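You operate a simulated robot arm through the tools that you are given. There is no shell and no other tool.

Carry out the task below with a simulated two-armed robot. There is one attempt and no reset: what you move stays moved.

Task
Blow the wet blue can dry in the yellow holder.
Fine: yellow dial to 6 bar and left there, blue switch on, then hold the white button till the drops are gone; switch off. The other can stays; no spray. Set down upright: what you pick out.

It is judged by the outcome, as a careful person would: the job done as asked, and still so three seconds after it is handed in. It fails if anything else is knocked over, pushed out of place, dropped, spilled or broken.

Robot
Two 7-joint arms with fingered hands on one trunk that stands fixed in place. Base frame: the origin is at the foot of the trunk, x ahead of it, y to its left, z up; the work surface is at about z = 0.9. Units: m, degrees, N and s.
The left shoulder is at [0.073, 0.155, 1.234], the right one opposite. With the tool pointing down near the work surface each hand reaches from about 0.44 to 0.86 m from the base axis, measured 20 degrees to its own side. Payload 4 kg a hand.
Tool frame (each hand has its own): the origin (TCP) lies between the finger pads and is the grasp point; the fingertips stand 0.03 m ahead of it; z points along the fingers, y is the line along which they close. The gripper opens to 0.104 m. The gripper's body begins 0.035 m behind the TCP. The gripper is a hand of 3 fingers: y runs from the thumb to the fingers, the wrist lies at [-0.015, -0.104, -0.178] in the tool frame.
Orientation is told as [roll, pitch, yaw] about the base's x, y, z axes, in that order, counted from this pose: with the fingers straight down and the wrist toward the robot, the tool's x, y and z point along [0, 1, 0], [1, 0, 0] and [0, 0, -1] of the base frame.

Tools
- The arms move only by the tool drive_tool. It takes "left_motion", "right_motion" or both (then of equal length, played together; a hand with none holds still); each is text: rows parted by semicolons, each of 6 numbers parted by spaces: the shift along the tool's x, y, z in m, then the turn, a rotation vector about the tool's x, y, z in degrees. In form: x y z wx wy wz; .... A call has 1 to 20 rows; each row shifts and turns the commanded pose from where the row before left it, along the tool's axes as they then stand. Rows are played at 5 a second. More than 0.05 m and 8.6 degrees between two rows, and nothing of the call is played. A pose out of reach is approached as far as the arm can. The call stops where the force on the tool passes 50 N (or 10 N more than at its start, if that is more) or the arm is blocked; 0.2 s more then pass. In this call time passes only in rows, and 0.2 s behind the last. It gives the time, the measured TCP pose, the force on the tool (base axes), the opening and the grip force at its end, in the units of the frame above (readings bear some noise), with the torque about the TCP (base axes, N m) and any sound that the robot's microphone picked up, and new pictures: "show" is both (left out), scene, wrist or none (wrist: the cameras of the hands that moved).
- Cameras (640 x 400 px; columns grow to the right, rows downward): "scene" is now at [0.1322, 0.0111, 1.4456]; the picture's right is [0.15, -0.99, -0.00], its down [-0.73, -0.11, -0.67] and it looks along [0.66, 0.10, -0.74] (base axes); focal length 214 px, centre (320, 200). "left" rides on the left gripper at [-0.064, -0.094, -0.117] in its tool frame; the picture's right is [-0.72, -0.33, 0.61], its down [0.64, -0.65, 0.40] and it looks along [0.27, 0.68, 0.68] (tool axes); focal length 238 px, centre (320, 200). "right" rides on the right gripper at [0.064, -0.094, -0.117] in its tool frame; the picture's right is [-0.72, 0.33, -0.61], its down [-0.64, -0.65, 0.40] and it looks along [-0.27, 0.68, 0.68] (tool axes); focal length 238 px, centre (320, 200). There is no depth. A picture from a camera that has moved, and an enlarged one, comes with that camera's place and axes in the base frame and with its lens.
- slide_trunk(by): slides the trunk up (or, below 0, down) by that many m; the arms and the scene camera ride with it, the base frame stays. It gives what a move gives, with no picture.
- curl_fingers(index, middle, thumb_bend, thumb_turn, hand): sets how far each is bent, from 0 (flat) to 1 (curled in); at 0.3 the hand is open as for a grip, at 0.7 the pads meet at the TCP. One left out holds its place. A second passes; each finger stops where it meets its share of the squeeze, and holds until it gets a number again. It is the only way to open and close the hand. It gives what a move gives, with no picture; readings hold the bend of each and the force on the fingers (four entries, about 0 where the hand has none), thumb and palm. thumb_turn goes from beside the hand (0) to across from the fingers (1), as for a grip.
- head_to(pan, tilt): turns the head with the scene camera to pan (to the left, within 86 degrees either way) and tilt (down, from -29 to 69), counted from straight ahead of the robot. It gives what a move gives, and a new picture of the scene camera.
- close_up(camera, box): a new picture of the part [left, top, right, bottom] of that camera's present view, enlarged. The clock stands still meanwhile.
- sign_off(): hands the job in; it is judged then, once.

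Places have to be worked out from the pictures, the camera data and where the tool is seen. Open the grippers and draw the arms clear of the work before you hand the job in, unless the task says otherwise.

The tools are called as a command line: name --argument value ..., lists and objects as JSON in quotes. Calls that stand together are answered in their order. drive_tool: Moves the arms, as the interface text tells. Its arguments: {"type":"object","properties":{"left_motion":{"type":"string"},"right_motion":{"type":"string"},"show":{"type":"string","enum":["both","scene","wrist","none"]}},"required":[]} The other tools are called the same way: slide_trunk (by) slides the trunk up or down; curl_fingers (index, middle, thumb_bend, thumb_turn, hand) moves the fingers one by one; head_to (pan, tilt) turns the head that bears the scene camera; close_up (camera, box) takes an enlarged picture of a part of a camera's view; sign_off () hands the job in.

At the start:

```text
time: 0.0
left_ee_pos: [0.5165, 0.3081, 1.2591]
left_orientation: [-0.1, 0.1, -0.1]
left_force: [0.0, 0.3, -0.2]
left_moment: [-0.02, 0.0, 0.01]
left_grip_width: 0.1036
left_finger_force: 0.0
left_shape: jaw
left_bend: [0.3, 0.3, 0.3, 0.98]
left_finger forces: [0.0, 0.0, 0.1, 0.0, 0.0, 0.0]
right_ee_pos: [0.575, -0.207, 1.2741]
right_orientation: [0.1, 0.1, -0.1]
right_force: [0.0, 0.2, -0.4]
right_moment: [-0.01, 0.02, 0.01]
right_grip_width: 0.1034
right_finger_force: 0.0
right_shape: jaw
right_bend: [0.3, 0.3, 0.3, 0.98]
right_finger forces: [0.0, 0.1, 0.0, 0.0, 0.0, 0.0]
trunk travel left (down, up): [-0.65, 0.29]
head pan, tilt: [8.4, 47.7]
```

scene: 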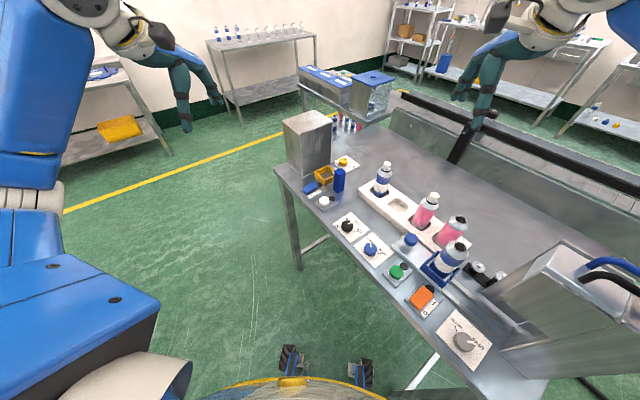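
right: 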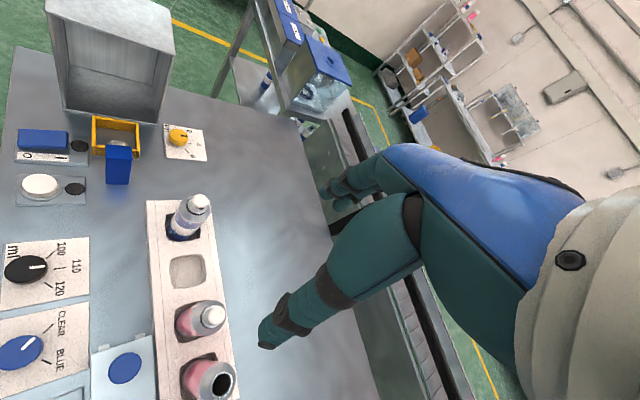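
left: 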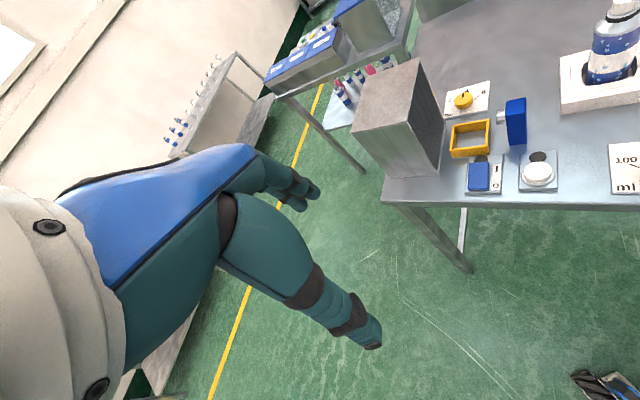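

I start by enlarging the parts of the views to identify the cans, holder, dial, switch and button.

close_up --camera "scene" --box '[270, 100, 420, 220]'

close_up --camera "scene" --box '[340, 150, 520, 370]'

close_up --camera "right" --box '[0, 80, 240, 230]'

close_up --camera "left" --box '[380, 0, 640, 220]'

```text
3.33 times, centred on (345, 160) of scene
camera zoom: at [0.1322, 0.0111, 1.4456], right [0.15, -0.99, 0.0], down [-0.73, -0.11, -0.67], along [0.66, 0.1, -0.74], focal length 715 px, centre (237, 333)
```

zoom: 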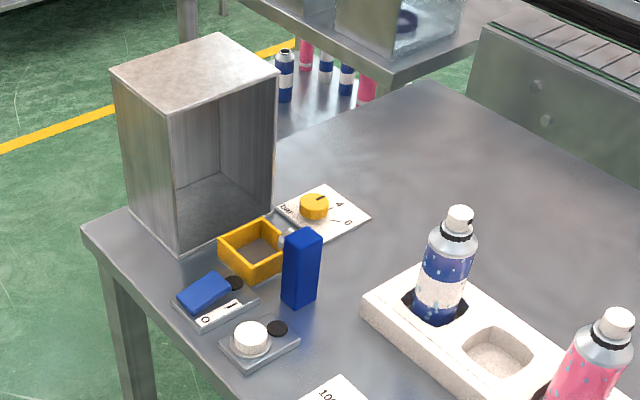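

```text
1.82 times, centred on (430, 260) of scene
camera zoom: at [0.1322, 0.0111, 1.4456], right [0.15, -0.99, 0.0], down [-0.73, -0.11, -0.67], along [0.66, 0.1, -0.74], focal length 390 px, centre (120, 91)
```

zoom: 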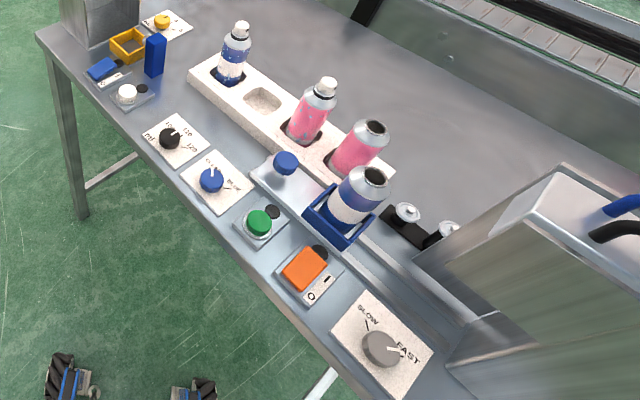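

```text
2.67 times, centred on (120, 155) of right
camera zoom: at [0.4819, -0.1432, 1.3921], right [0.33, -0.72, 0.61], down [-0.65, -0.64, -0.4], along [0.68, -0.27, -0.68], focal length 636 px, centre (853, 320)
```

zoom: 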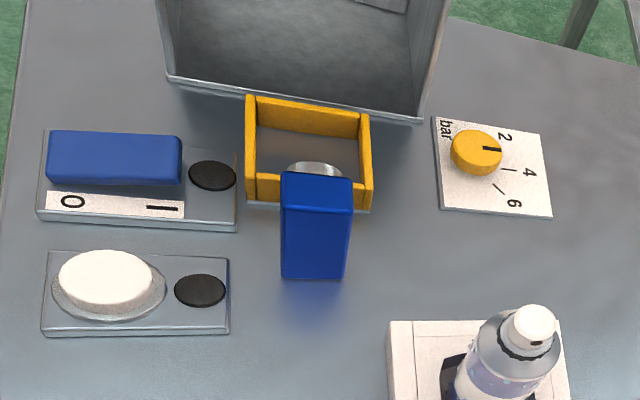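

```text
1.82 times, centred on (510, 110) of left
camera zoom: at [0.4209, 0.2428, 1.3754], right [-0.33, -0.72, -0.61], down [-0.65, 0.64, -0.4], along [0.68, 0.27, -0.68], focal length 433 px, centre (-26, 364)
```

zoom: 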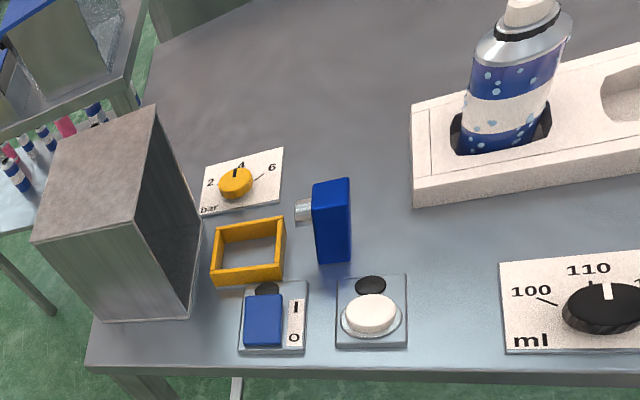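

Next I enlarge the can, dial and drying station further to read heights and the dial's present setting.

close_up --camera "right" --box '[150, 110, 220, 170]'

close_up --camera "left" --box '[430, 70, 560, 210]'

close_up --camera "left" --box '[540, 0, 640, 110]'

close_up --camera "scene" --box '[360, 145, 420, 215]'

close_up --camera "right" --box '[140, 185, 260, 400]'

```text
6.67 times, centred on (185, 140) of right
camera zoom: at [0.4819, -0.1432, 1.3921], right [0.33, -0.72, 0.61], down [-0.65, -0.64, -0.4], along [0.68, -0.27, -0.68], focal length 1589 px, centre (1220, 600)
```

zoom: 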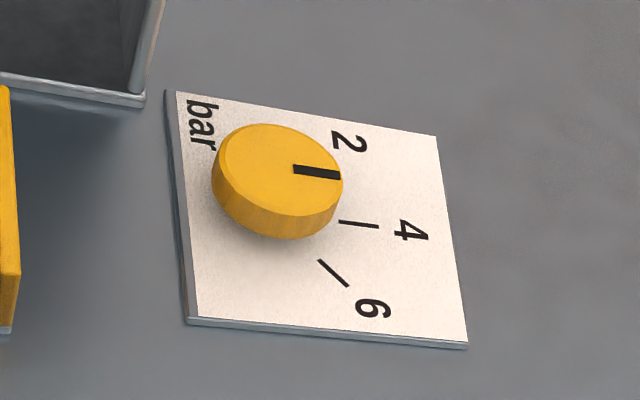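

```text
2.86 times, centred on (495, 140) of left
camera zoom: at [0.4209, 0.2428, 1.3754], right [-0.33, -0.72, -0.61], down [-0.65, 0.64, -0.4], along [0.68, 0.27, -0.68], focal length 681 px, centre (-180, 371)
```

zoom: 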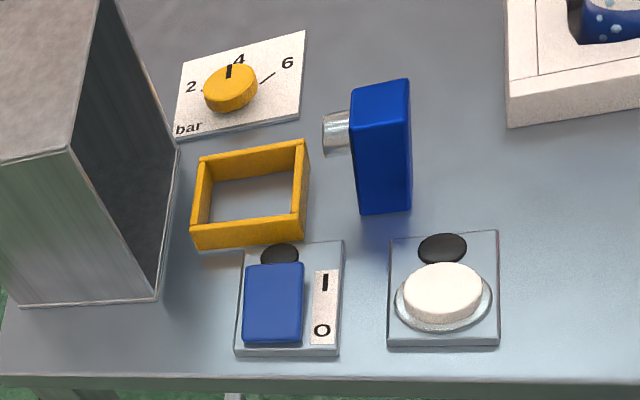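

```text
3.64 times, centred on (590, 55) of left
camera zoom: at [0.4209, 0.2428, 1.3754], right [-0.33, -0.72, -0.61], down [-0.65, 0.64, -0.4], along [0.68, 0.27, -0.68], focal length 867 px, centre (-662, 727)
```

zoom: 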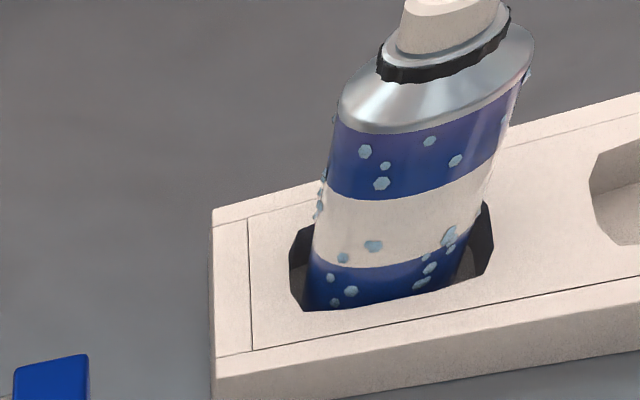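

```text
5.71 times, centred on (390, 180) of scene
camera zoom: at [0.1322, 0.0111, 1.4456], right [0.15, -0.99, 0.0], down [-0.73, -0.11, -0.67], along [0.66, 0.1, -0.74], focal length 1226 px, centre (-80, 314)
```

zoom: 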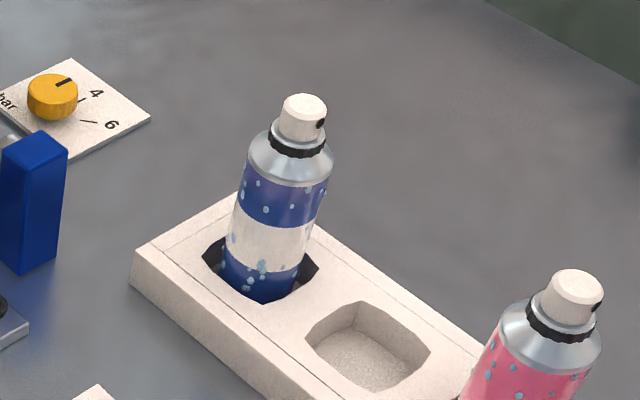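

```text
1.86 times, centred on (200, 292) of right
camera zoom: at [0.4819, -0.1432, 1.3921], right [0.33, -0.72, 0.61], down [-0.65, -0.64, -0.4], along [0.68, -0.27, -0.68], focal length 443 px, centre (543, 28)
```

zoom: 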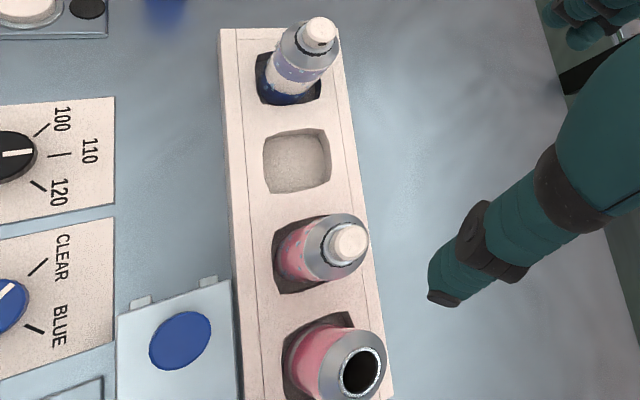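

The dial centre works out near (0.81, 0.022), currently at 4; 6 lies about 45° clockwise. The wet blue can stands near (0.66, -0.11) and the holder near (0.71, 0.08). I first bring the right hand high above the dial and pre-turn it +45°.

drive_tool --right_motion "0.0286 0.0294 0.0155 0 0 0;0.0286 0.0294 0.0155 0 0 0;0.0286 0.0294 0.0155 0 0 0;0.0286 0.0294 0.0155 0 0 0;0.0286 0.0294 0.0155 0 0 0;0.0286 0.0294 0.0155 0 0 0;0.0286 0.0294 0.0155 0 0 0;0.0286 0.0294 0.0155 0 0 0;0 0 0 0 0 -7.5;0 0 0 0 0 -7.5;0 0 0 0 0 -7.5;0 0 0 0 0 -7.5;0 0 0 0 0 -7.5;0 0 0 0 0 -7.5" --show "both"

```text
time: 3.0
left_ee_pos: [0.5153, 0.3055, 1.2594]
left_orientation: [0.2, 0.1, 0.0]
left_force: [0.7, -0.8, 0.2]
left_moment: [0.03, 0.0, 0.01]
left_grip_width: 0.1037
left_finger_force: 0.0
left_shape: jaw
left_bend: [0.3, 0.3, 0.3, 0.98]
left_finger forces: [0.0, 0.0, 0.0, 0.0, 0.0, 0.0]
right_ee_pos: [0.7581, -0.0216, 1.159]
right_orientation: [0.1, -0.1, 31.5]
right_force: [0.2, 0.2, -0.5]
right_moment: [0.01, -0.04, 0.0]
right_grip_width: 0.1038
right_finger_force: 0.0
right_shape: jaw
right_bend: [0.3, 0.3, 0.3, 0.98]
right_finger forces: [0.0, 0.1, 0.0, 0.0, 0.0, 0.1]
right hand out of reach, approached as far as the arm can: row 8, 11, 12, 13, 14
trunk travel left (down, up): [-0.65, 0.29]
head pan, tilt: [8.4, 47.7]
camera scene: at [0.1346, 0.0101, 1.4453], right [0.15, -0.99, 0.0], down [-0.73, -0.11, -0.67], along [0.66, 0.1, -0.74], focal length 214 px, centre (320, 200)
camera right: at [0.6437, -0.0169, 1.2763], right [0.65, -0.44, 0.61], down [-0.22, -0.89, -0.41], along [0.72, 0.13, -0.68], focal length 238 px, centre (320, 200)
```

scene: 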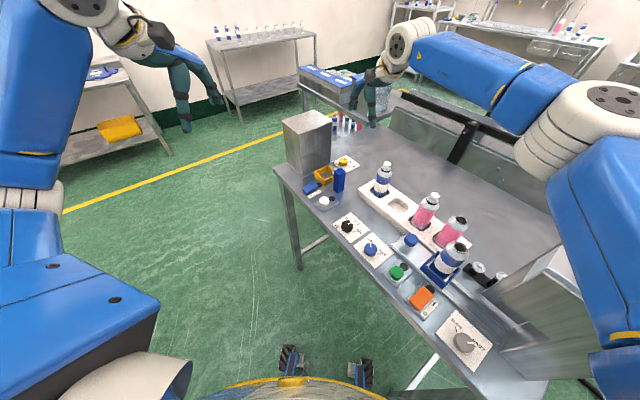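
right: 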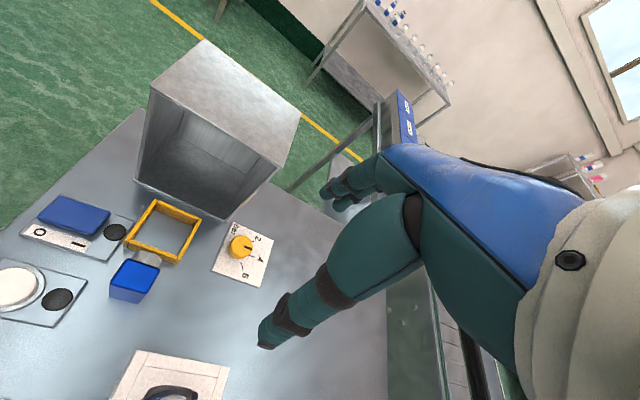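

The right arm runs out of reach short of the dial, so I withdraw it and will use the left hand for the dial instead.

drive_tool --right_motion "-0.006 -0.039 -0.014 0 0 4;-0.006 -0.039 -0.014 0 0 4;-0.006 -0.039 -0.014 0 0 4;-0.006 -0.039 -0.014 0 0 4;-0.006 -0.039 -0.014 0 0 4;-0.006 -0.039 -0.014 0 0 4;-0.006 -0.039 -0.014 0 0 4;-0.006 -0.039 -0.014 0 0 4" --show "none"

```text
time: 4.8
left_ee_pos: [0.5119, 0.3069, 1.2598]
left_orientation: [0.0, -0.1, 0.0]
left_force: [-0.6, 1.1, -0.5]
left_moment: [-0.03, 0.02, -0.03]
left_grip_width: 0.1036
left_finger_force: 0.1
left_shape: jaw
left_bend: [0.3, 0.3, 0.3, 0.98]
left_finger forces: [0.0, 0.0, 0.0, 0.0, 0.0, 0.0]
right_ee_pos: [0.4776, -0.169, 1.2728]
right_orientation: [0.1, 0.0, 1.7]
right_force: [0.0, 0.2, -0.2]
right_moment: [0.0, -0.02, -0.02]
right_grip_width: 0.1036
right_finger_force: 0.1
right_shape: jaw
right_bend: [0.3, 0.3, 0.3, 0.98]
right_finger forces: [0.0, 0.0, 0.0, 0.1, 0.0, 0.0]
trunk travel left (down, up): [-0.65, 0.29]
head pan, tilt: [8.4, 47.7]
```

The left hand goes to a point in front of the dial at height, yawed +12° and tilted 10° forward for reach; the right hand moves further aside.

drive_tool --left_motion "-0.0407 0.007 0.0155 0 0 0;-0.0407 0.007 0.0155 0 0 0;-0.0407 0.007 0.0155 0 0 0;-0.0407 0.007 0.0155 0 0 0;-0.0407 0.007 0.0155 0 0 0;-0.0407 0.007 0.0155 0 0 0;-0.0407 0.007 0.0155 0 0 0;0 0 0 0 0 -6;0 0 0 0 0 -6;0 0 0 -5 0 0;0 0 0 -5 0 0" --right_motion "-0.016 0 0 0 0 0;-0.016 0 0 0 0 0;-0.016 0 0 0 0 0;-0.016 0 0 0 0 0;-0.016 0 0 0 0 0;-0.016 0 0 0 0 0;-0.016 0 0 0 0 0;-0.016 0 0 0 0 0;-0.016 0 0 0 0 0;-0.016 0 0 0 0 0;-0.016 0 0 0 0 0" --show "both"

curl_fingers --hand "left" --index 0.4 --middle 0.4 --thumb_bend 0.4

```text
time: 7.2
left_ee_pos: [0.5622, 0.0203, 1.1511]
left_orientation: [0.2, -10.2, 12.0]
left_force: [-0.2, 0.2, -0.3]
left_moment: [0.0, 0.0, 0.03]
left_grip_width: 0.1038
left_finger_force: 0.0
left_shape: jaw
left_bend: [0.3, 0.3, 0.3, 0.98]
left_finger forces: [0.1, 0.0, 0.0, 0.1, 0.0, 0.1]
right_ee_pos: [0.4826, -0.3469, 1.2721]
right_orientation: [0.0, -0.1, 1.8]
right_force: [0.0, 0.4, -0.8]
right_moment: [0.05, -0.03, 0.02]
right_grip_width: 0.1038
right_finger_force: 0.1
right_shape: jaw
right_bend: [0.3, 0.3, 0.3, 0.98]
right_finger forces: [0.0, 0.1, 0.0, 0.1, 0.0, 0.0]
trunk travel left (down, up): [-0.65, 0.29]
head pan, tilt: [8.4, 47.7]
camera scene: at [0.131, 0.0075, 1.4457], right [0.15, -0.99, 0.0], down [-0.73, -0.11, -0.67], along [0.66, 0.1, -0.74], focal length 214 px, centre (320, 200)
camera right: at [0.3877, -0.2868, 1.3891], right [0.35, -0.71, 0.61], down [-0.63, -0.66, -0.41], along [0.69, -0.25, -0.68], focal length 238 px, centre (320, 200)
camera left: at [0.4644, -0.0673, 1.2491], right [-0.06, -0.75, -0.66], down [-0.69, 0.51, -0.51], along [0.72, 0.43, -0.55], focal length 238 px, centre (320, 200)
```

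scene: 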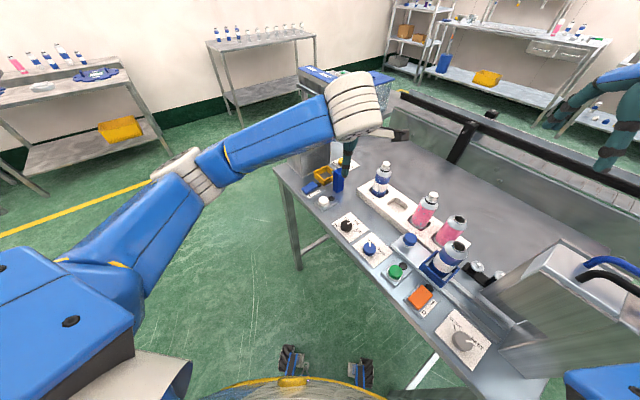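
right: 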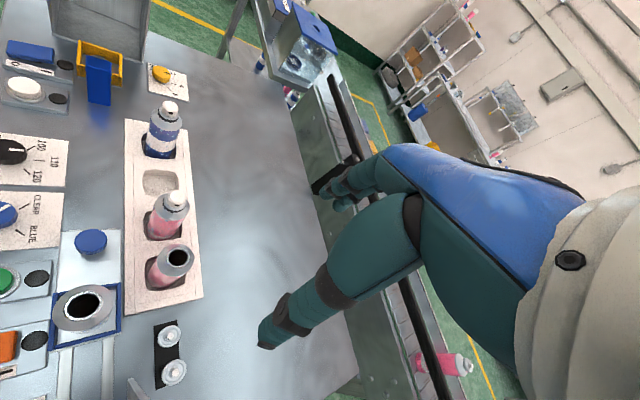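
left: 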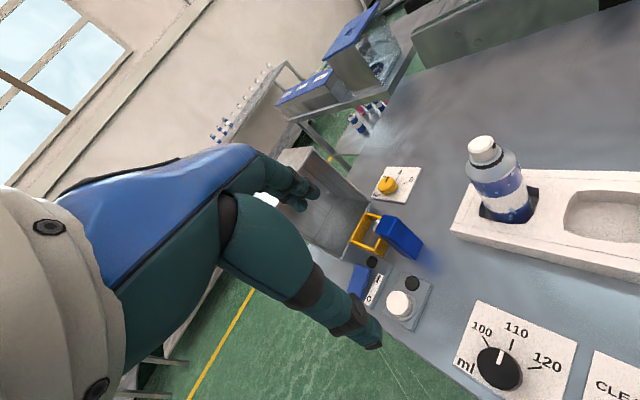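

```text
time: 8.2
left_ee_pos: [0.5632, 0.0204, 1.1496]
left_orientation: [0.1, -10.0, 12.1]
left_force: [-0.2, -0.3, -0.8]
left_moment: [-0.02, 0.01, -0.04]
left_grip_width: 0.0787
left_finger_force: 0.0
left_shape: fingers
left_bend: [0.4, 0.4, 0.4, 0.98]
left_finger forces: [0.1, 0.1, 0.1, 0.0, 0.0, 0.0]
right_ee_pos: [0.4845, -0.3452, 1.2718]
right_orientation: [0.1, 0.1, 1.7]
right_force: [0.8, -0.5, -0.5]
right_moment: [-0.02, -0.02, 0.04]
right_grip_width: 0.1038
right_finger_force: 0.0
right_shape: jaw
right_bend: [0.3, 0.3, 0.3, 0.98]
right_finger forces: [0.1, 0.1, 0.0, 0.0, 0.1, 0.1]
trunk travel left (down, up): [-0.65, 0.29]
head pan, tilt: [8.4, 47.7]
```

The right wrist view confirms the dial at about (0.811, 0.021). I move the left hand forward at height and then down to z≈1.02 above the dial.

drive_tool --left_motion "-0.0083 0.0397 0.007 0 0 0;-0.0083 0.0397 0.007 0 0 0;-0.0083 0.0397 0.007 0 0 0;-0.0083 0.0397 0.007 0 0 0;-0.0083 0.0397 0.007 0 0 0;-0.0083 0.0397 0.007 0 0 0;0 -0.0057 0.032 0 0 0;0 -0.0057 0.032 0 0 0;0 -0.0057 0.032 0 0 0;0 -0.0057 0.032 0 0 0" --show "both"

close_up --camera "right" --box '[60, 10, 260, 140]'

```text
time: 10.4
left_ee_pos: [0.8081, 0.0227, 1.022]
left_orientation: [0.2, -10.0, 12.0]
left_force: [-0.6, 0.1, -0.3]
left_moment: [-0.02, -0.01, 0.0]
left_grip_width: 0.0784
left_finger_force: 0.0
left_shape: fingers
left_bend: [0.4, 0.4, 0.4, 0.98]
left_finger forces: [0.0, 0.0, 0.0, 0.1, 0.0, 0.0]
right_ee_pos: [0.4835, -0.3473, 1.2712]
right_orientation: [0.0, 0.0, 1.8]
right_force: [-0.4, -0.2, 0.2]
right_moment: [0.04, -0.02, 0.01]
right_grip_width: 0.1037
right_finger_force: 0.1
right_shape: jaw
right_bend: [0.3, 0.3, 0.3, 0.98]
right_finger forces: [0.0, 0.0, 0.0, 0.0, 0.1, 0.0]
trunk travel left (down, up): [-0.65, 0.29]
head pan, tilt: [8.4, 47.7]
camera scene: at [0.1328, 0.0073, 1.4456], right [0.15, -0.99, 0.0], down [-0.73, -0.11, -0.67], along [0.66, 0.1, -0.74], focal length 214 px, centre (320, 200)
camera left: at [0.7105, -0.065, 1.1193], right [-0.06, -0.75, -0.66], down [-0.69, 0.51, -0.51], along [0.72, 0.43, -0.55], focal length 238 px, centre (320, 200)
```

scene: 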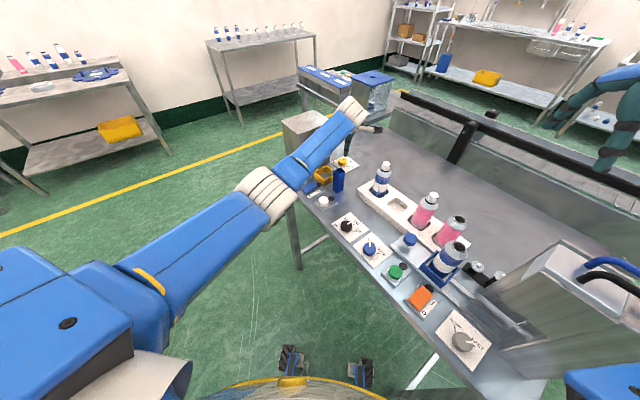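
left: 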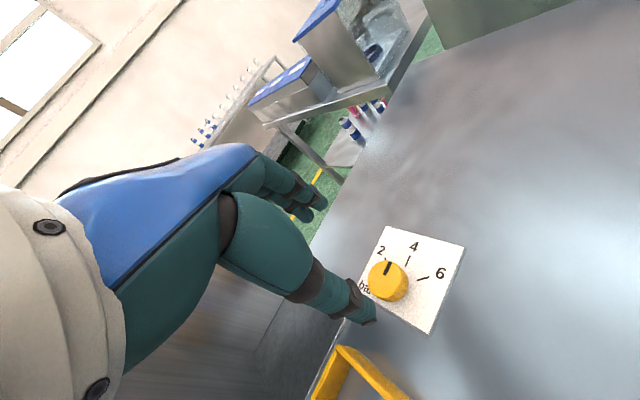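

```text
3.08 times, centred on (160, 75) of right
camera zoom: at [0.3889, -0.2863, 1.3888], right [0.35, -0.71, 0.61], down [-0.63, -0.66, -0.41], along [0.69, -0.25, -0.68], focal length 733 px, centre (812, 585)
```

zoom: 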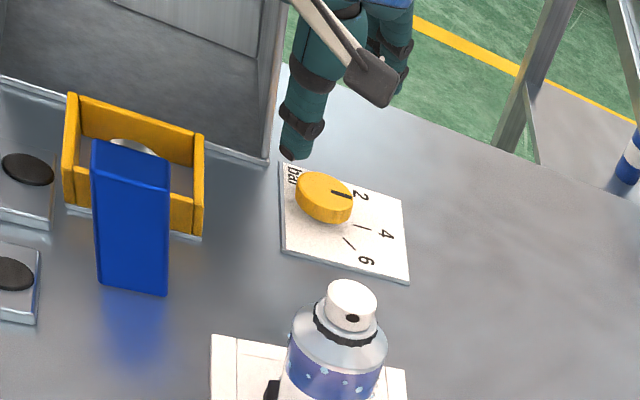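

I enlarge the left wrist view on the dial to fix its centre and the pointer's present setting.

close_up --camera "left" --box '[320, 210, 480, 350]'

close_up --camera "right" --box '[140, 50, 200, 110]'

```text
2.86 times, centred on (400, 280) of left
camera zoom: at [0.7105, -0.065, 1.1193], right [-0.06, -0.75, -0.66], down [-0.69, 0.51, -0.51], along [0.72, 0.43, -0.55], focal length 681 px, centre (91, -29)
```

zoom: 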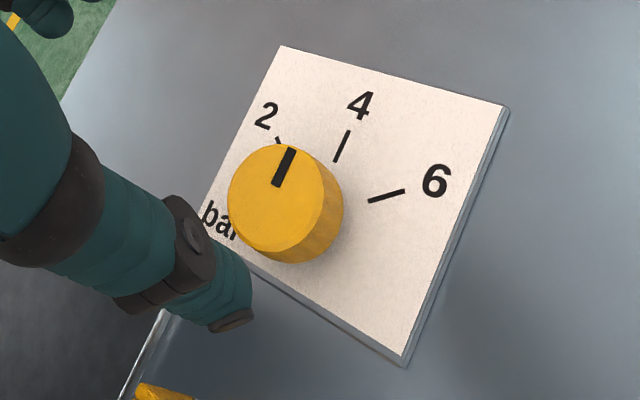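

```text
6.67 times, centred on (170, 80) of right
camera zoom: at [0.3889, -0.2863, 1.3888], right [0.35, -0.71, 0.61], down [-0.63, -0.66, -0.41], along [0.69, -0.25, -0.68], focal length 1589 px, centre (1320, 1000)
```

zoom: 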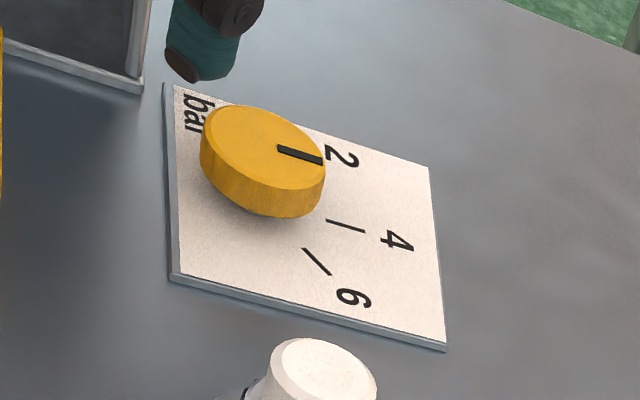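

The pointer is parallel to the 4 tick; dial axis ≈ (0.811, 0.0185), top z ≈ 0.929. I lower the left hand around the dial to z≈0.942.

drive_tool --left_motion "-0.0011 -0.0037 0.01965 0 0 0;-0.0011 -0.0037 0.01965 0 0 0;-0.0011 -0.0037 0.01965 0 0 0;-0.0011 -0.0037 0.01965 0 0 0" --show "both"

close_up --camera "right" --box '[110, 20, 240, 120]'

```text
time: 11.4
left_ee_pos: [0.8121, 0.0145, 0.9424]
left_orientation: [0.0, -9.9, 12.0]
left_force: [-0.3, 0.2, -0.4]
left_moment: [-0.05, 0.03, -0.02]
left_grip_width: 0.0785
left_finger_force: 0.1
left_shape: fingers
left_bend: [0.4, 0.4, 0.4, 0.98]
left_finger forces: [0.0, 0.0, 0.1, 0.0, 0.4, 0.0]
right_ee_pos: [0.4836, -0.3472, 1.2707]
right_orientation: [0.0, -0.1, 1.8]
right_force: [-0.2, -0.5, 0.3]
right_moment: [-0.03, 0.01, 0.03]
right_grip_width: 0.1039
right_finger_force: 0.1
right_shape: jaw
right_bend: [0.3, 0.3, 0.3, 0.98]
right_finger forces: [0.0, 0.0, 0.1, 0.0, 0.0, 0.0]
trunk travel left (down, up): [-0.65, 0.29]
head pan, tilt: [8.4, 47.7]
camera scene: at [0.1325, 0.0074, 1.4456], right [0.15, -0.99, 0.0], down [-0.73, -0.11, -0.67], along [0.66, 0.1, -0.74], focal length 214 px, centre (320, 200)
camera left: at [0.7131, -0.0717, 1.0412], right [-0.06, -0.75, -0.66], down [-0.69, 0.51, -0.51], along [0.72, 0.43, -0.55], focal length 238 px, centre (320, 200)
```

scene: 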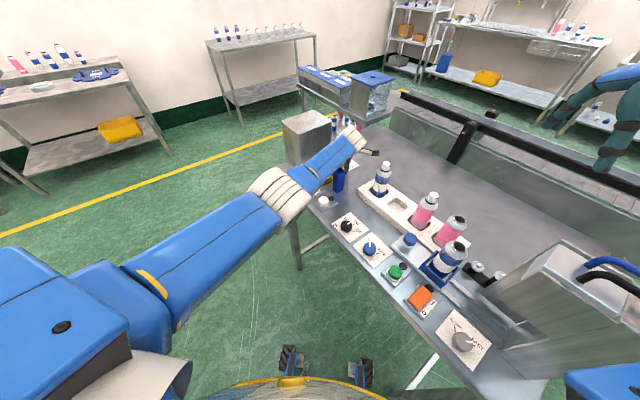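
left: 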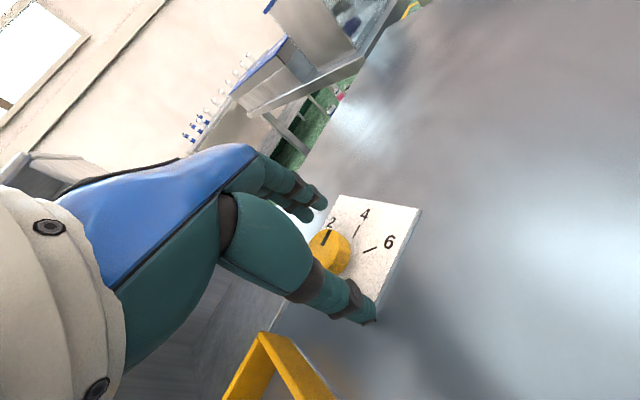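

```text
4.00 times, centred on (175, 70) of right
camera zoom: at [0.3885, -0.2858, 1.389], right [0.35, -0.71, 0.61], down [-0.63, -0.66, -0.41], along [0.69, -0.25, -0.68], focal length 953 px, centre (900, 720)
```

zoom: 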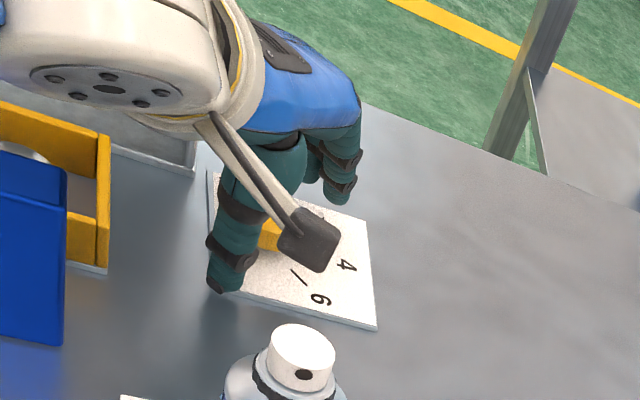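

The dial sits between thumb and fingers. I close the fingers on it.

curl_fingers --hand "left" --index 0.62 --middle 0.62 --thumb_bend 0.62

close_up --camera "left" --box '[230, 160, 450, 350]'

close_up --camera "right" --box '[110, 20, 240, 120]'

```text
time: 12.4
left_ee_pos: [0.8117, 0.0141, 0.9425]
left_orientation: [0.1, -10.0, 11.9]
left_force: [0.3, -0.2, 0.6]
left_moment: [-0.01, 0.01, 0.0]
left_grip_width: 0.0263
left_finger_force: 2.4
left_shape: fingers
left_bend: [0.61, 0.6, 0.59, 0.97]
left_finger forces: [0.9, 2.1, 0.0, 0.1, 2.1, 0.0]
right_ee_pos: [0.4835, -0.3451, 1.271]
right_orientation: [0.1, 0.1, 1.8]
right_force: [0.3, -0.4, -0.5]
right_moment: [0.01, 0.02, -0.01]
right_grip_width: 0.1036
right_finger_force: 0.2
right_shape: jaw
right_bend: [0.3, 0.3, 0.3, 0.98]
right_finger forces: [0.0, 0.0, 0.0, 0.0, 0.1, 0.1]
trunk travel left (down, up): [-0.65, 0.29]
head pan, tilt: [8.4, 47.7]
```

```text
2.11 times, centred on (340, 255) of left
camera zoom: at [0.7131, -0.0715, 1.0414], right [-0.06, -0.75, -0.66], down [-0.69, 0.51, -0.51], along [0.72, 0.43, -0.55], focal length 502 px, centre (278, 84)
```

zoom: 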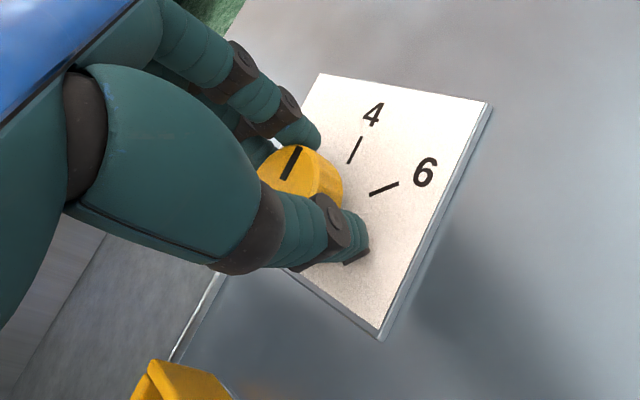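

```text
4.00 times, centred on (175, 70) of right
camera zoom: at [0.3885, -0.2854, 1.389], right [0.35, -0.71, 0.61], down [-0.63, -0.66, -0.41], along [0.69, -0.25, -0.68], focal length 953 px, centre (900, 720)
```

zoom: 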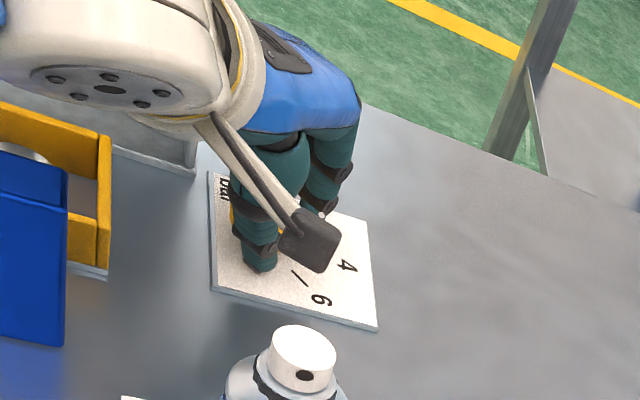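

Thumb and two fingers are in contact. I squeeze a little more, then turn the hand 40° clockwise about the vertical and look.

curl_fingers --hand "left" --index 0.68 --middle 0.66 --thumb_bend 0.66

drive_tool --left_motion "0 -0.0005 0 0 -1.39 7.88;0 -0.0005 0 0 -1.39 7.88;0 -0.0005 0 0 -1.39 7.88;0 -0.0005 0 0 -1.39 7.88;0 -0.0005 0 0 -1.39 7.88" --show "wrist"

close_up --camera "left" --box '[230, 160, 450, 350]'

close_up --camera "right" --box '[110, 20, 240, 120]'

```text
time: 13.4
left_ee_pos: [0.8117, 0.0154, 0.9433]
left_orientation: [0.0, -10.0, 12.0]
left_force: [4.7, -0.4, 2.1]
left_moment: [-0.01, -0.1, -0.06]
left_grip_width: 0.0235
left_finger_force: 7.2
left_shape: fingers
left_bend: [0.62, 0.62, 0.61, 0.97]
left_finger forces: [4.2, 4.8, 0.0, 0.0, 4.6, 0.0]
right_ee_pos: [0.484, -0.3456, 1.2715]
right_orientation: [0.0, 0.0, 1.9]
right_force: [-0.7, -0.2, -0.3]
right_moment: [0.01, -0.01, 0.01]
right_grip_width: 0.1039
right_finger_force: 0.0
right_shape: jaw
right_bend: [0.3, 0.3, 0.3, 0.98]
right_finger forces: [0.1, 0.0, 0.0, 0.0, 0.1, 0.0]
trunk travel left (down, up): [-0.65, 0.29]
head pan, tilt: [8.4, 47.7]
```

```text
time: 14.6
left_ee_pos: [0.8075, 0.0177, 0.9427]
left_orientation: [-0.1, -10.1, -28.1]
left_force: [2.2, 0.2, 6.2]
left_moment: [0.0, -0.04, 0.03]
left_grip_width: 0.0225
left_finger_force: 7.3
left_shape: fingers
left_bend: [0.63, 0.62, 0.61, 0.97]
left_finger forces: [3.6, 4.6, 0.0, 0.1, 5.6, 0.1]
right_ee_pos: [0.4828, -0.3474, 1.2718]
right_orientation: [0.2, -0.1, 1.8]
right_force: [0.2, -0.7, 0.7]
right_moment: [-0.01, 0.02, -0.01]
right_grip_width: 0.1037
right_finger_force: 0.1
right_shape: jaw
right_bend: [0.3, 0.3, 0.3, 0.98]
right_finger forces: [0.1, 0.0, 0.0, 0.0, 0.0, 0.1]
trunk travel left (down, up): [-0.65, 0.29]
head pan, tilt: [8.4, 47.7]
camera left: at [0.6779, 0.0135, 1.0403], right [-0.53, -0.53, -0.66], down [-0.2, 0.83, -0.51], along [0.83, -0.14, -0.55], focal length 238 px, centre (320, 200)
```

left: 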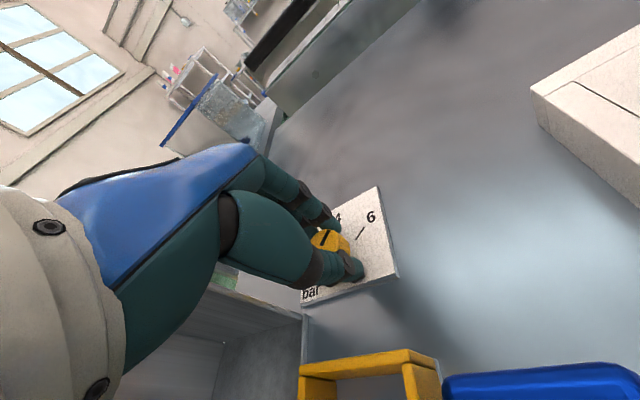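

```text
2.11 times, centred on (340, 255) of left
camera zoom: at [0.6779, 0.0135, 1.0403], right [-0.53, -0.53, -0.66], down [-0.2, 0.83, -0.51], along [0.83, -0.14, -0.55], focal length 502 px, centre (278, 84)
```

zoom: 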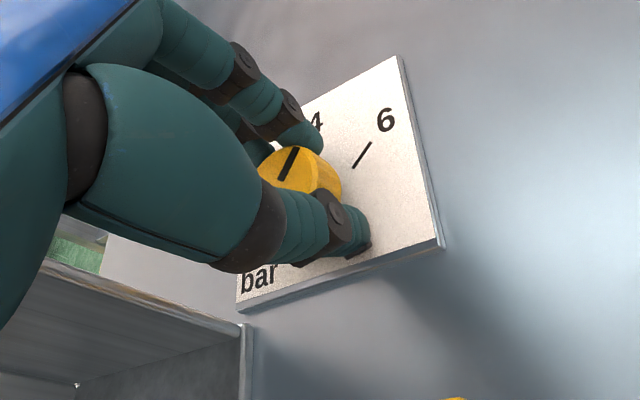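

```text
4.00 times, centred on (175, 70) of right
camera zoom: at [0.3876, -0.2852, 1.3894], right [0.35, -0.71, 0.61], down [-0.63, -0.66, -0.41], along [0.69, -0.25, -0.68], focal length 953 px, centre (900, 720)
```

zoom: 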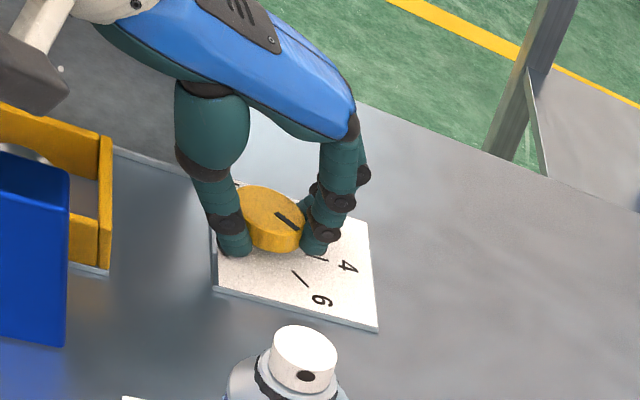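

The dial followed the hand 40°; the pointer is a few degrees short of the 6 tick, so I turn 5° more.

drive_tool --left_motion "0 -0.0003 0 0 -0.87 4.9" --show "none"

close_up --camera "right" --box '[140, 45, 210, 105]'

close_up --camera "left" --box '[280, 170, 420, 300]'

```text
time: 15.0
left_ee_pos: [0.8099, 0.0184, 0.9419]
left_orientation: [0.0, -10.1, -33.0]
left_force: [0.6, -1.0, 6.8]
left_moment: [-0.01, -0.04, 0.03]
left_grip_width: 0.0227
left_finger_force: 7.4
left_shape: fingers
left_bend: [0.63, 0.62, 0.61, 0.97]
left_finger forces: [3.7, 4.6, 0.0, 0.1, 6.2, 0.0]
right_ee_pos: [0.4832, -0.3465, 1.2724]
right_orientation: [0.2, -0.1, 1.8]
right_force: [0.5, 0.0, -0.4]
right_moment: [0.0, -0.01, 0.06]
right_grip_width: 0.1037
right_finger_force: 0.1
right_shape: jaw
right_bend: [0.3, 0.3, 0.3, 0.98]
right_finger forces: [0.0, 0.1, 0.0, 0.1, 0.1, 0.0]
trunk travel left (down, up): [-0.65, 0.29]
head pan, tilt: [8.4, 47.7]
```

```text
6.67 times, centred on (175, 75) of right
camera zoom: at [0.3872, -0.2858, 1.3893], right [0.35, -0.71, 0.61], down [-0.63, -0.66, -0.41], along [0.69, -0.25, -0.68], focal length 1589 px, centre (1287, 1033)
```

zoom: 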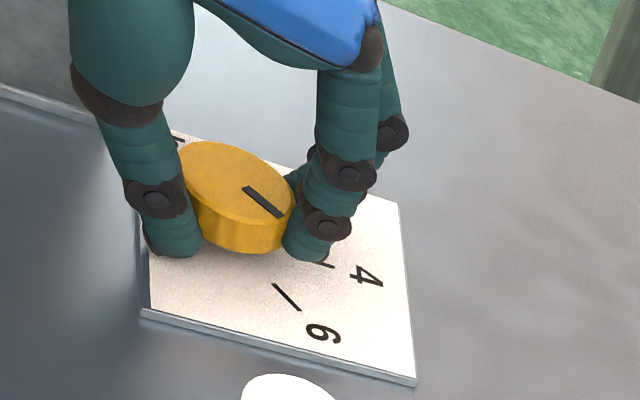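

```text
3.08 times, centred on (350, 235) of left
camera zoom: at [0.6779, 0.025, 1.04], right [-0.57, -0.49, -0.66], down [-0.13, 0.85, -0.51], along [0.81, -0.21, -0.55], focal length 733 px, centre (228, 92)
```

zoom: 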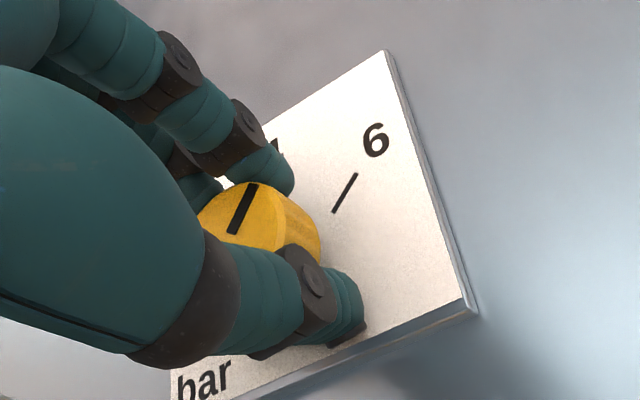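

Projected to the table plane, the pointer is at about −81° and the 6 tick at about −95°, so I turn roughly 13° more.

drive_tool --left_motion "0 -0.0003 0 0 -1.13 6.4;0 -0.0003 0 0 -1.13 6.4" --show "none"

close_up --camera "right" --box '[140, 45, 210, 105]'

close_up --camera "left" --box '[280, 170, 420, 300]'

```text
time: 15.6
left_ee_pos: [0.7796, 0.0098, 0.9365]
left_orientation: [0.0, -10.2, -46.1]
left_force: [3.6, -4.1, 6.0]
left_moment: [-0.12, -0.06, -0.09]
left_grip_width: 0.0016
left_finger_force: 5.7
left_shape: fingers
left_bend: [0.68, 0.62, 0.71, 0.99]
left_finger forces: [0.0, 3.5, 0.0, 0.1, 7.4, 0.0]
left hand out of reach, approached as far as the arm can: row 1, 2
right_ee_pos: [0.4822, -0.3459, 1.2725]
right_orientation: [0.0, -0.1, 1.8]
right_force: [-0.3, 0.4, -0.1]
right_moment: [0.0, 0.01, 0.01]
right_grip_width: 0.1039
right_finger_force: 0.0
right_shape: jaw
right_bend: [0.3, 0.3, 0.3, 0.98]
right_finger forces: [0.0, 0.0, 0.0, 0.1, 0.1, 0.0]
trunk travel left (down, up): [-0.65, 0.29]
head pan, tilt: [8.4, 47.7]
```

```text
6.67 times, centred on (175, 75) of right
camera zoom: at [0.3859, -0.285, 1.3901], right [0.35, -0.71, 0.61], down [-0.63, -0.66, -0.41], along [0.69, -0.25, -0.68], focal length 1589 px, centre (1287, 1033)
```

zoom: 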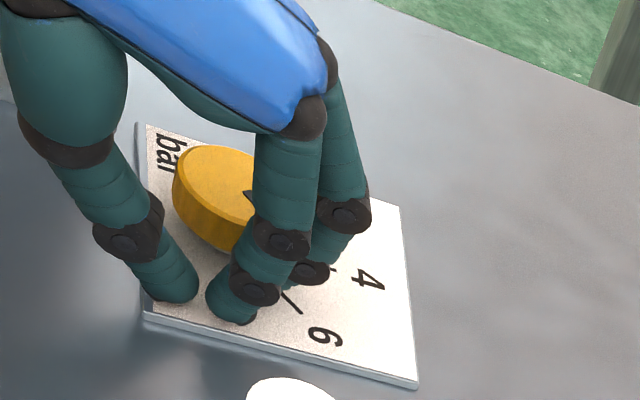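

```text
3.08 times, centred on (350, 235) of left
camera zoom: at [0.6546, 0.0465, 1.034], right [-0.67, -0.34, -0.66], down [0.07, 0.86, -0.51], along [0.74, -0.38, -0.55], focal length 733 px, centre (228, 92)
```

zoom: 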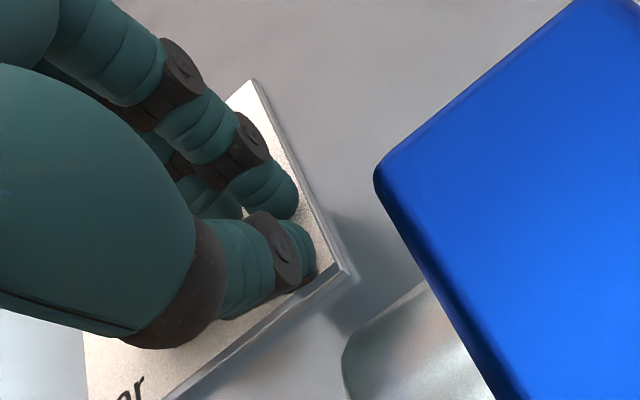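

The hand reached its limit and slid off the dial. I lift straight up, reopen, and look at the pointer.

drive_tool --left_motion "0 0.0035 -0.0197 0 0 0;0 0.0035 -0.0197 0 0 0;0 0.0035 -0.0197 0 0 0;0 0.0035 -0.0197 0 0 0" --show "none"

curl_fingers --hand "left" --index 0.4 --middle 0.4 --thumb_bend 0.4

close_up --camera "right" --box '[140, 45, 210, 105]'

close_up --camera "left" --box '[280, 170, 480, 330]'

```text
time: 16.6
left_ee_pos: [0.7819, 0.0086, 1.0156]
left_orientation: [0.1, -9.9, -46.0]
left_force: [0.1, 0.6, 0.3]
left_moment: [0.01, -0.02, -0.01]
left_grip_width: 0.008
left_finger_force: 0.1
left_shape: fingers
left_bend: [0.68, 0.66, 0.66, 0.98]
left_finger forces: [0.0, 0.0, 0.0, 0.0, 0.1, 0.0]
right_ee_pos: [0.4845, -0.3463, 1.2714]
right_orientation: [0.1, 0.1, 1.8]
right_force: [0.9, 0.3, 0.0]
right_moment: [-0.01, -0.01, 0.0]
right_grip_width: 0.1039
right_finger_force: 0.1
right_shape: jaw
right_bend: [0.3, 0.3, 0.3, 0.98]
right_finger forces: [0.0, 0.0, 0.1, 0.0, 0.0, 0.1]
trunk travel left (down, up): [-0.65, 0.29]
head pan, tilt: [8.4, 47.7]
```

```text
time: 17.6
left_ee_pos: [0.7823, 0.0099, 1.0155]
left_orientation: [0.0, -10.0, -45.9]
left_force: [0.2, 0.3, -0.8]
left_moment: [-0.03, 0.02, 0.01]
left_grip_width: 0.0773
left_finger_force: 0.1
left_shape: fingers
left_bend: [0.4, 0.4, 0.4, 0.98]
left_finger forces: [0.1, 0.1, 0.1, 0.0, 0.1, 0.0]
right_ee_pos: [0.4837, -0.346, 1.2716]
right_orientation: [0.1, 0.1, 1.8]
right_force: [0.4, -0.1, 0.4]
right_moment: [-0.01, 0.04, -0.02]
right_grip_width: 0.1037
right_finger_force: 0.0
right_shape: jaw
right_bend: [0.3, 0.3, 0.3, 0.98]
right_finger forces: [0.0, 0.0, 0.0, 0.0, 0.0, 0.0]
trunk travel left (down, up): [-0.65, 0.29]
head pan, tilt: [8.4, 47.7]
```

```text
6.67 times, centred on (175, 75) of right
camera zoom: at [0.3885, -0.2853, 1.3891], right [0.35, -0.71, 0.61], down [-0.63, -0.66, -0.41], along [0.69, -0.25, -0.68], focal length 1589 px, centre (1287, 1033)
```

zoom: 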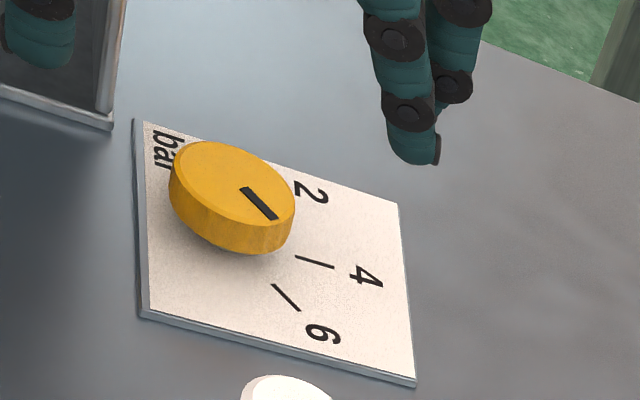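

```text
2.50 times, centred on (380, 250) of left
camera zoom: at [0.657, 0.0458, 1.1138], right [-0.67, -0.35, -0.66], down [0.06, 0.86, -0.51], along [0.74, -0.38, -0.55], focal length 596 px, centre (170, 75)
```

zoom: 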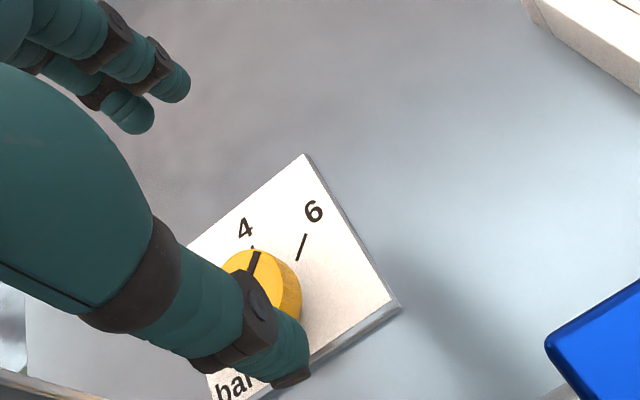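

The pointer is now within a few degrees of 6. I yaw the hand back to about +8°, staying above, so both wrist cameras see the dial unobstructed.

drive_tool --left_motion "0 0 0 0 1.34 -7.58;0 0 0 0 1.34 -7.58;0 0 0 0 1.34 -7.58;0 0 0 0 1.34 -7.58;0 0 0 0 1.34 -7.58;0 0 0 0 1.34 -7.58;0 0 0 0 1.34 -7.58" --show "none"

close_up --camera "left" --box '[320, 200, 500, 340]'

close_up --camera "right" --box '[145, 55, 195, 100]'

```text
time: 19.2
left_ee_pos: [0.7803, 0.0108, 1.0154]
left_orientation: [0.3, -10.1, 8.1]
left_force: [0.4, 0.2, -0.2]
left_moment: [0.03, 0.0, 0.03]
left_grip_width: 0.0774
left_finger_force: 0.0
left_shape: fingers
left_bend: [0.4, 0.4, 0.4, 0.98]
left_finger forces: [0.0, 0.0, 0.0, 0.0, 0.0, 0.0]
right_ee_pos: [0.4838, -0.3464, 1.272]
right_orientation: [0.0, 0.0, 1.8]
right_force: [-0.1, 0.0, -0.7]
right_moment: [0.02, -0.04, 0.06]
right_grip_width: 0.1038
right_finger_force: 0.0
right_shape: jaw
right_bend: [0.3, 0.3, 0.3, 0.98]
right_finger forces: [0.0, 0.0, 0.0, 0.1, 0.1, 0.0]
trunk travel left (down, up): [-0.65, 0.29]
head pan, tilt: [8.4, 47.7]
```

```text
2.86 times, centred on (410, 270) of left
camera zoom: at [0.6772, -0.07, 1.1132], right [-0.11, -0.74, -0.66], down [-0.66, 0.56, -0.51], along [0.75, 0.38, -0.55], focal length 681 px, centre (63, 0)
```

zoom: 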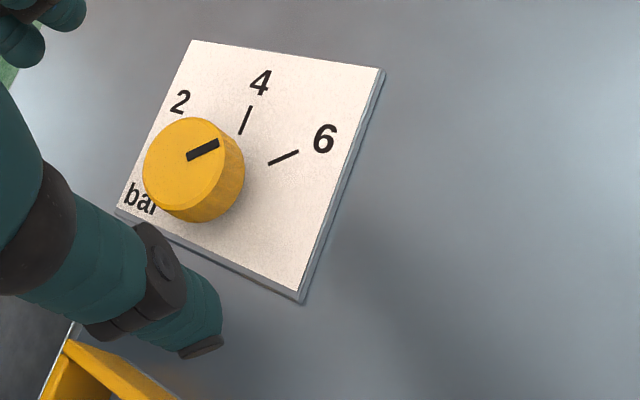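

```text
8.89 times, centred on (170, 78) of right
camera zoom: at [0.3884, -0.2863, 1.3889], right [0.35, -0.71, 0.61], down [-0.63, -0.66, -0.41], along [0.69, -0.25, -0.68], focal length 2119 px, centre (1653, 1289)
```

zoom: 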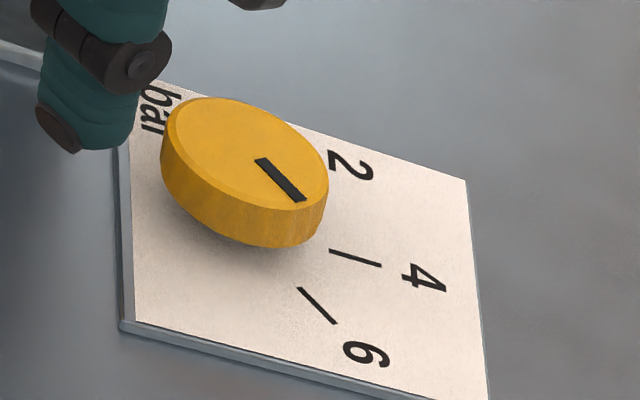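

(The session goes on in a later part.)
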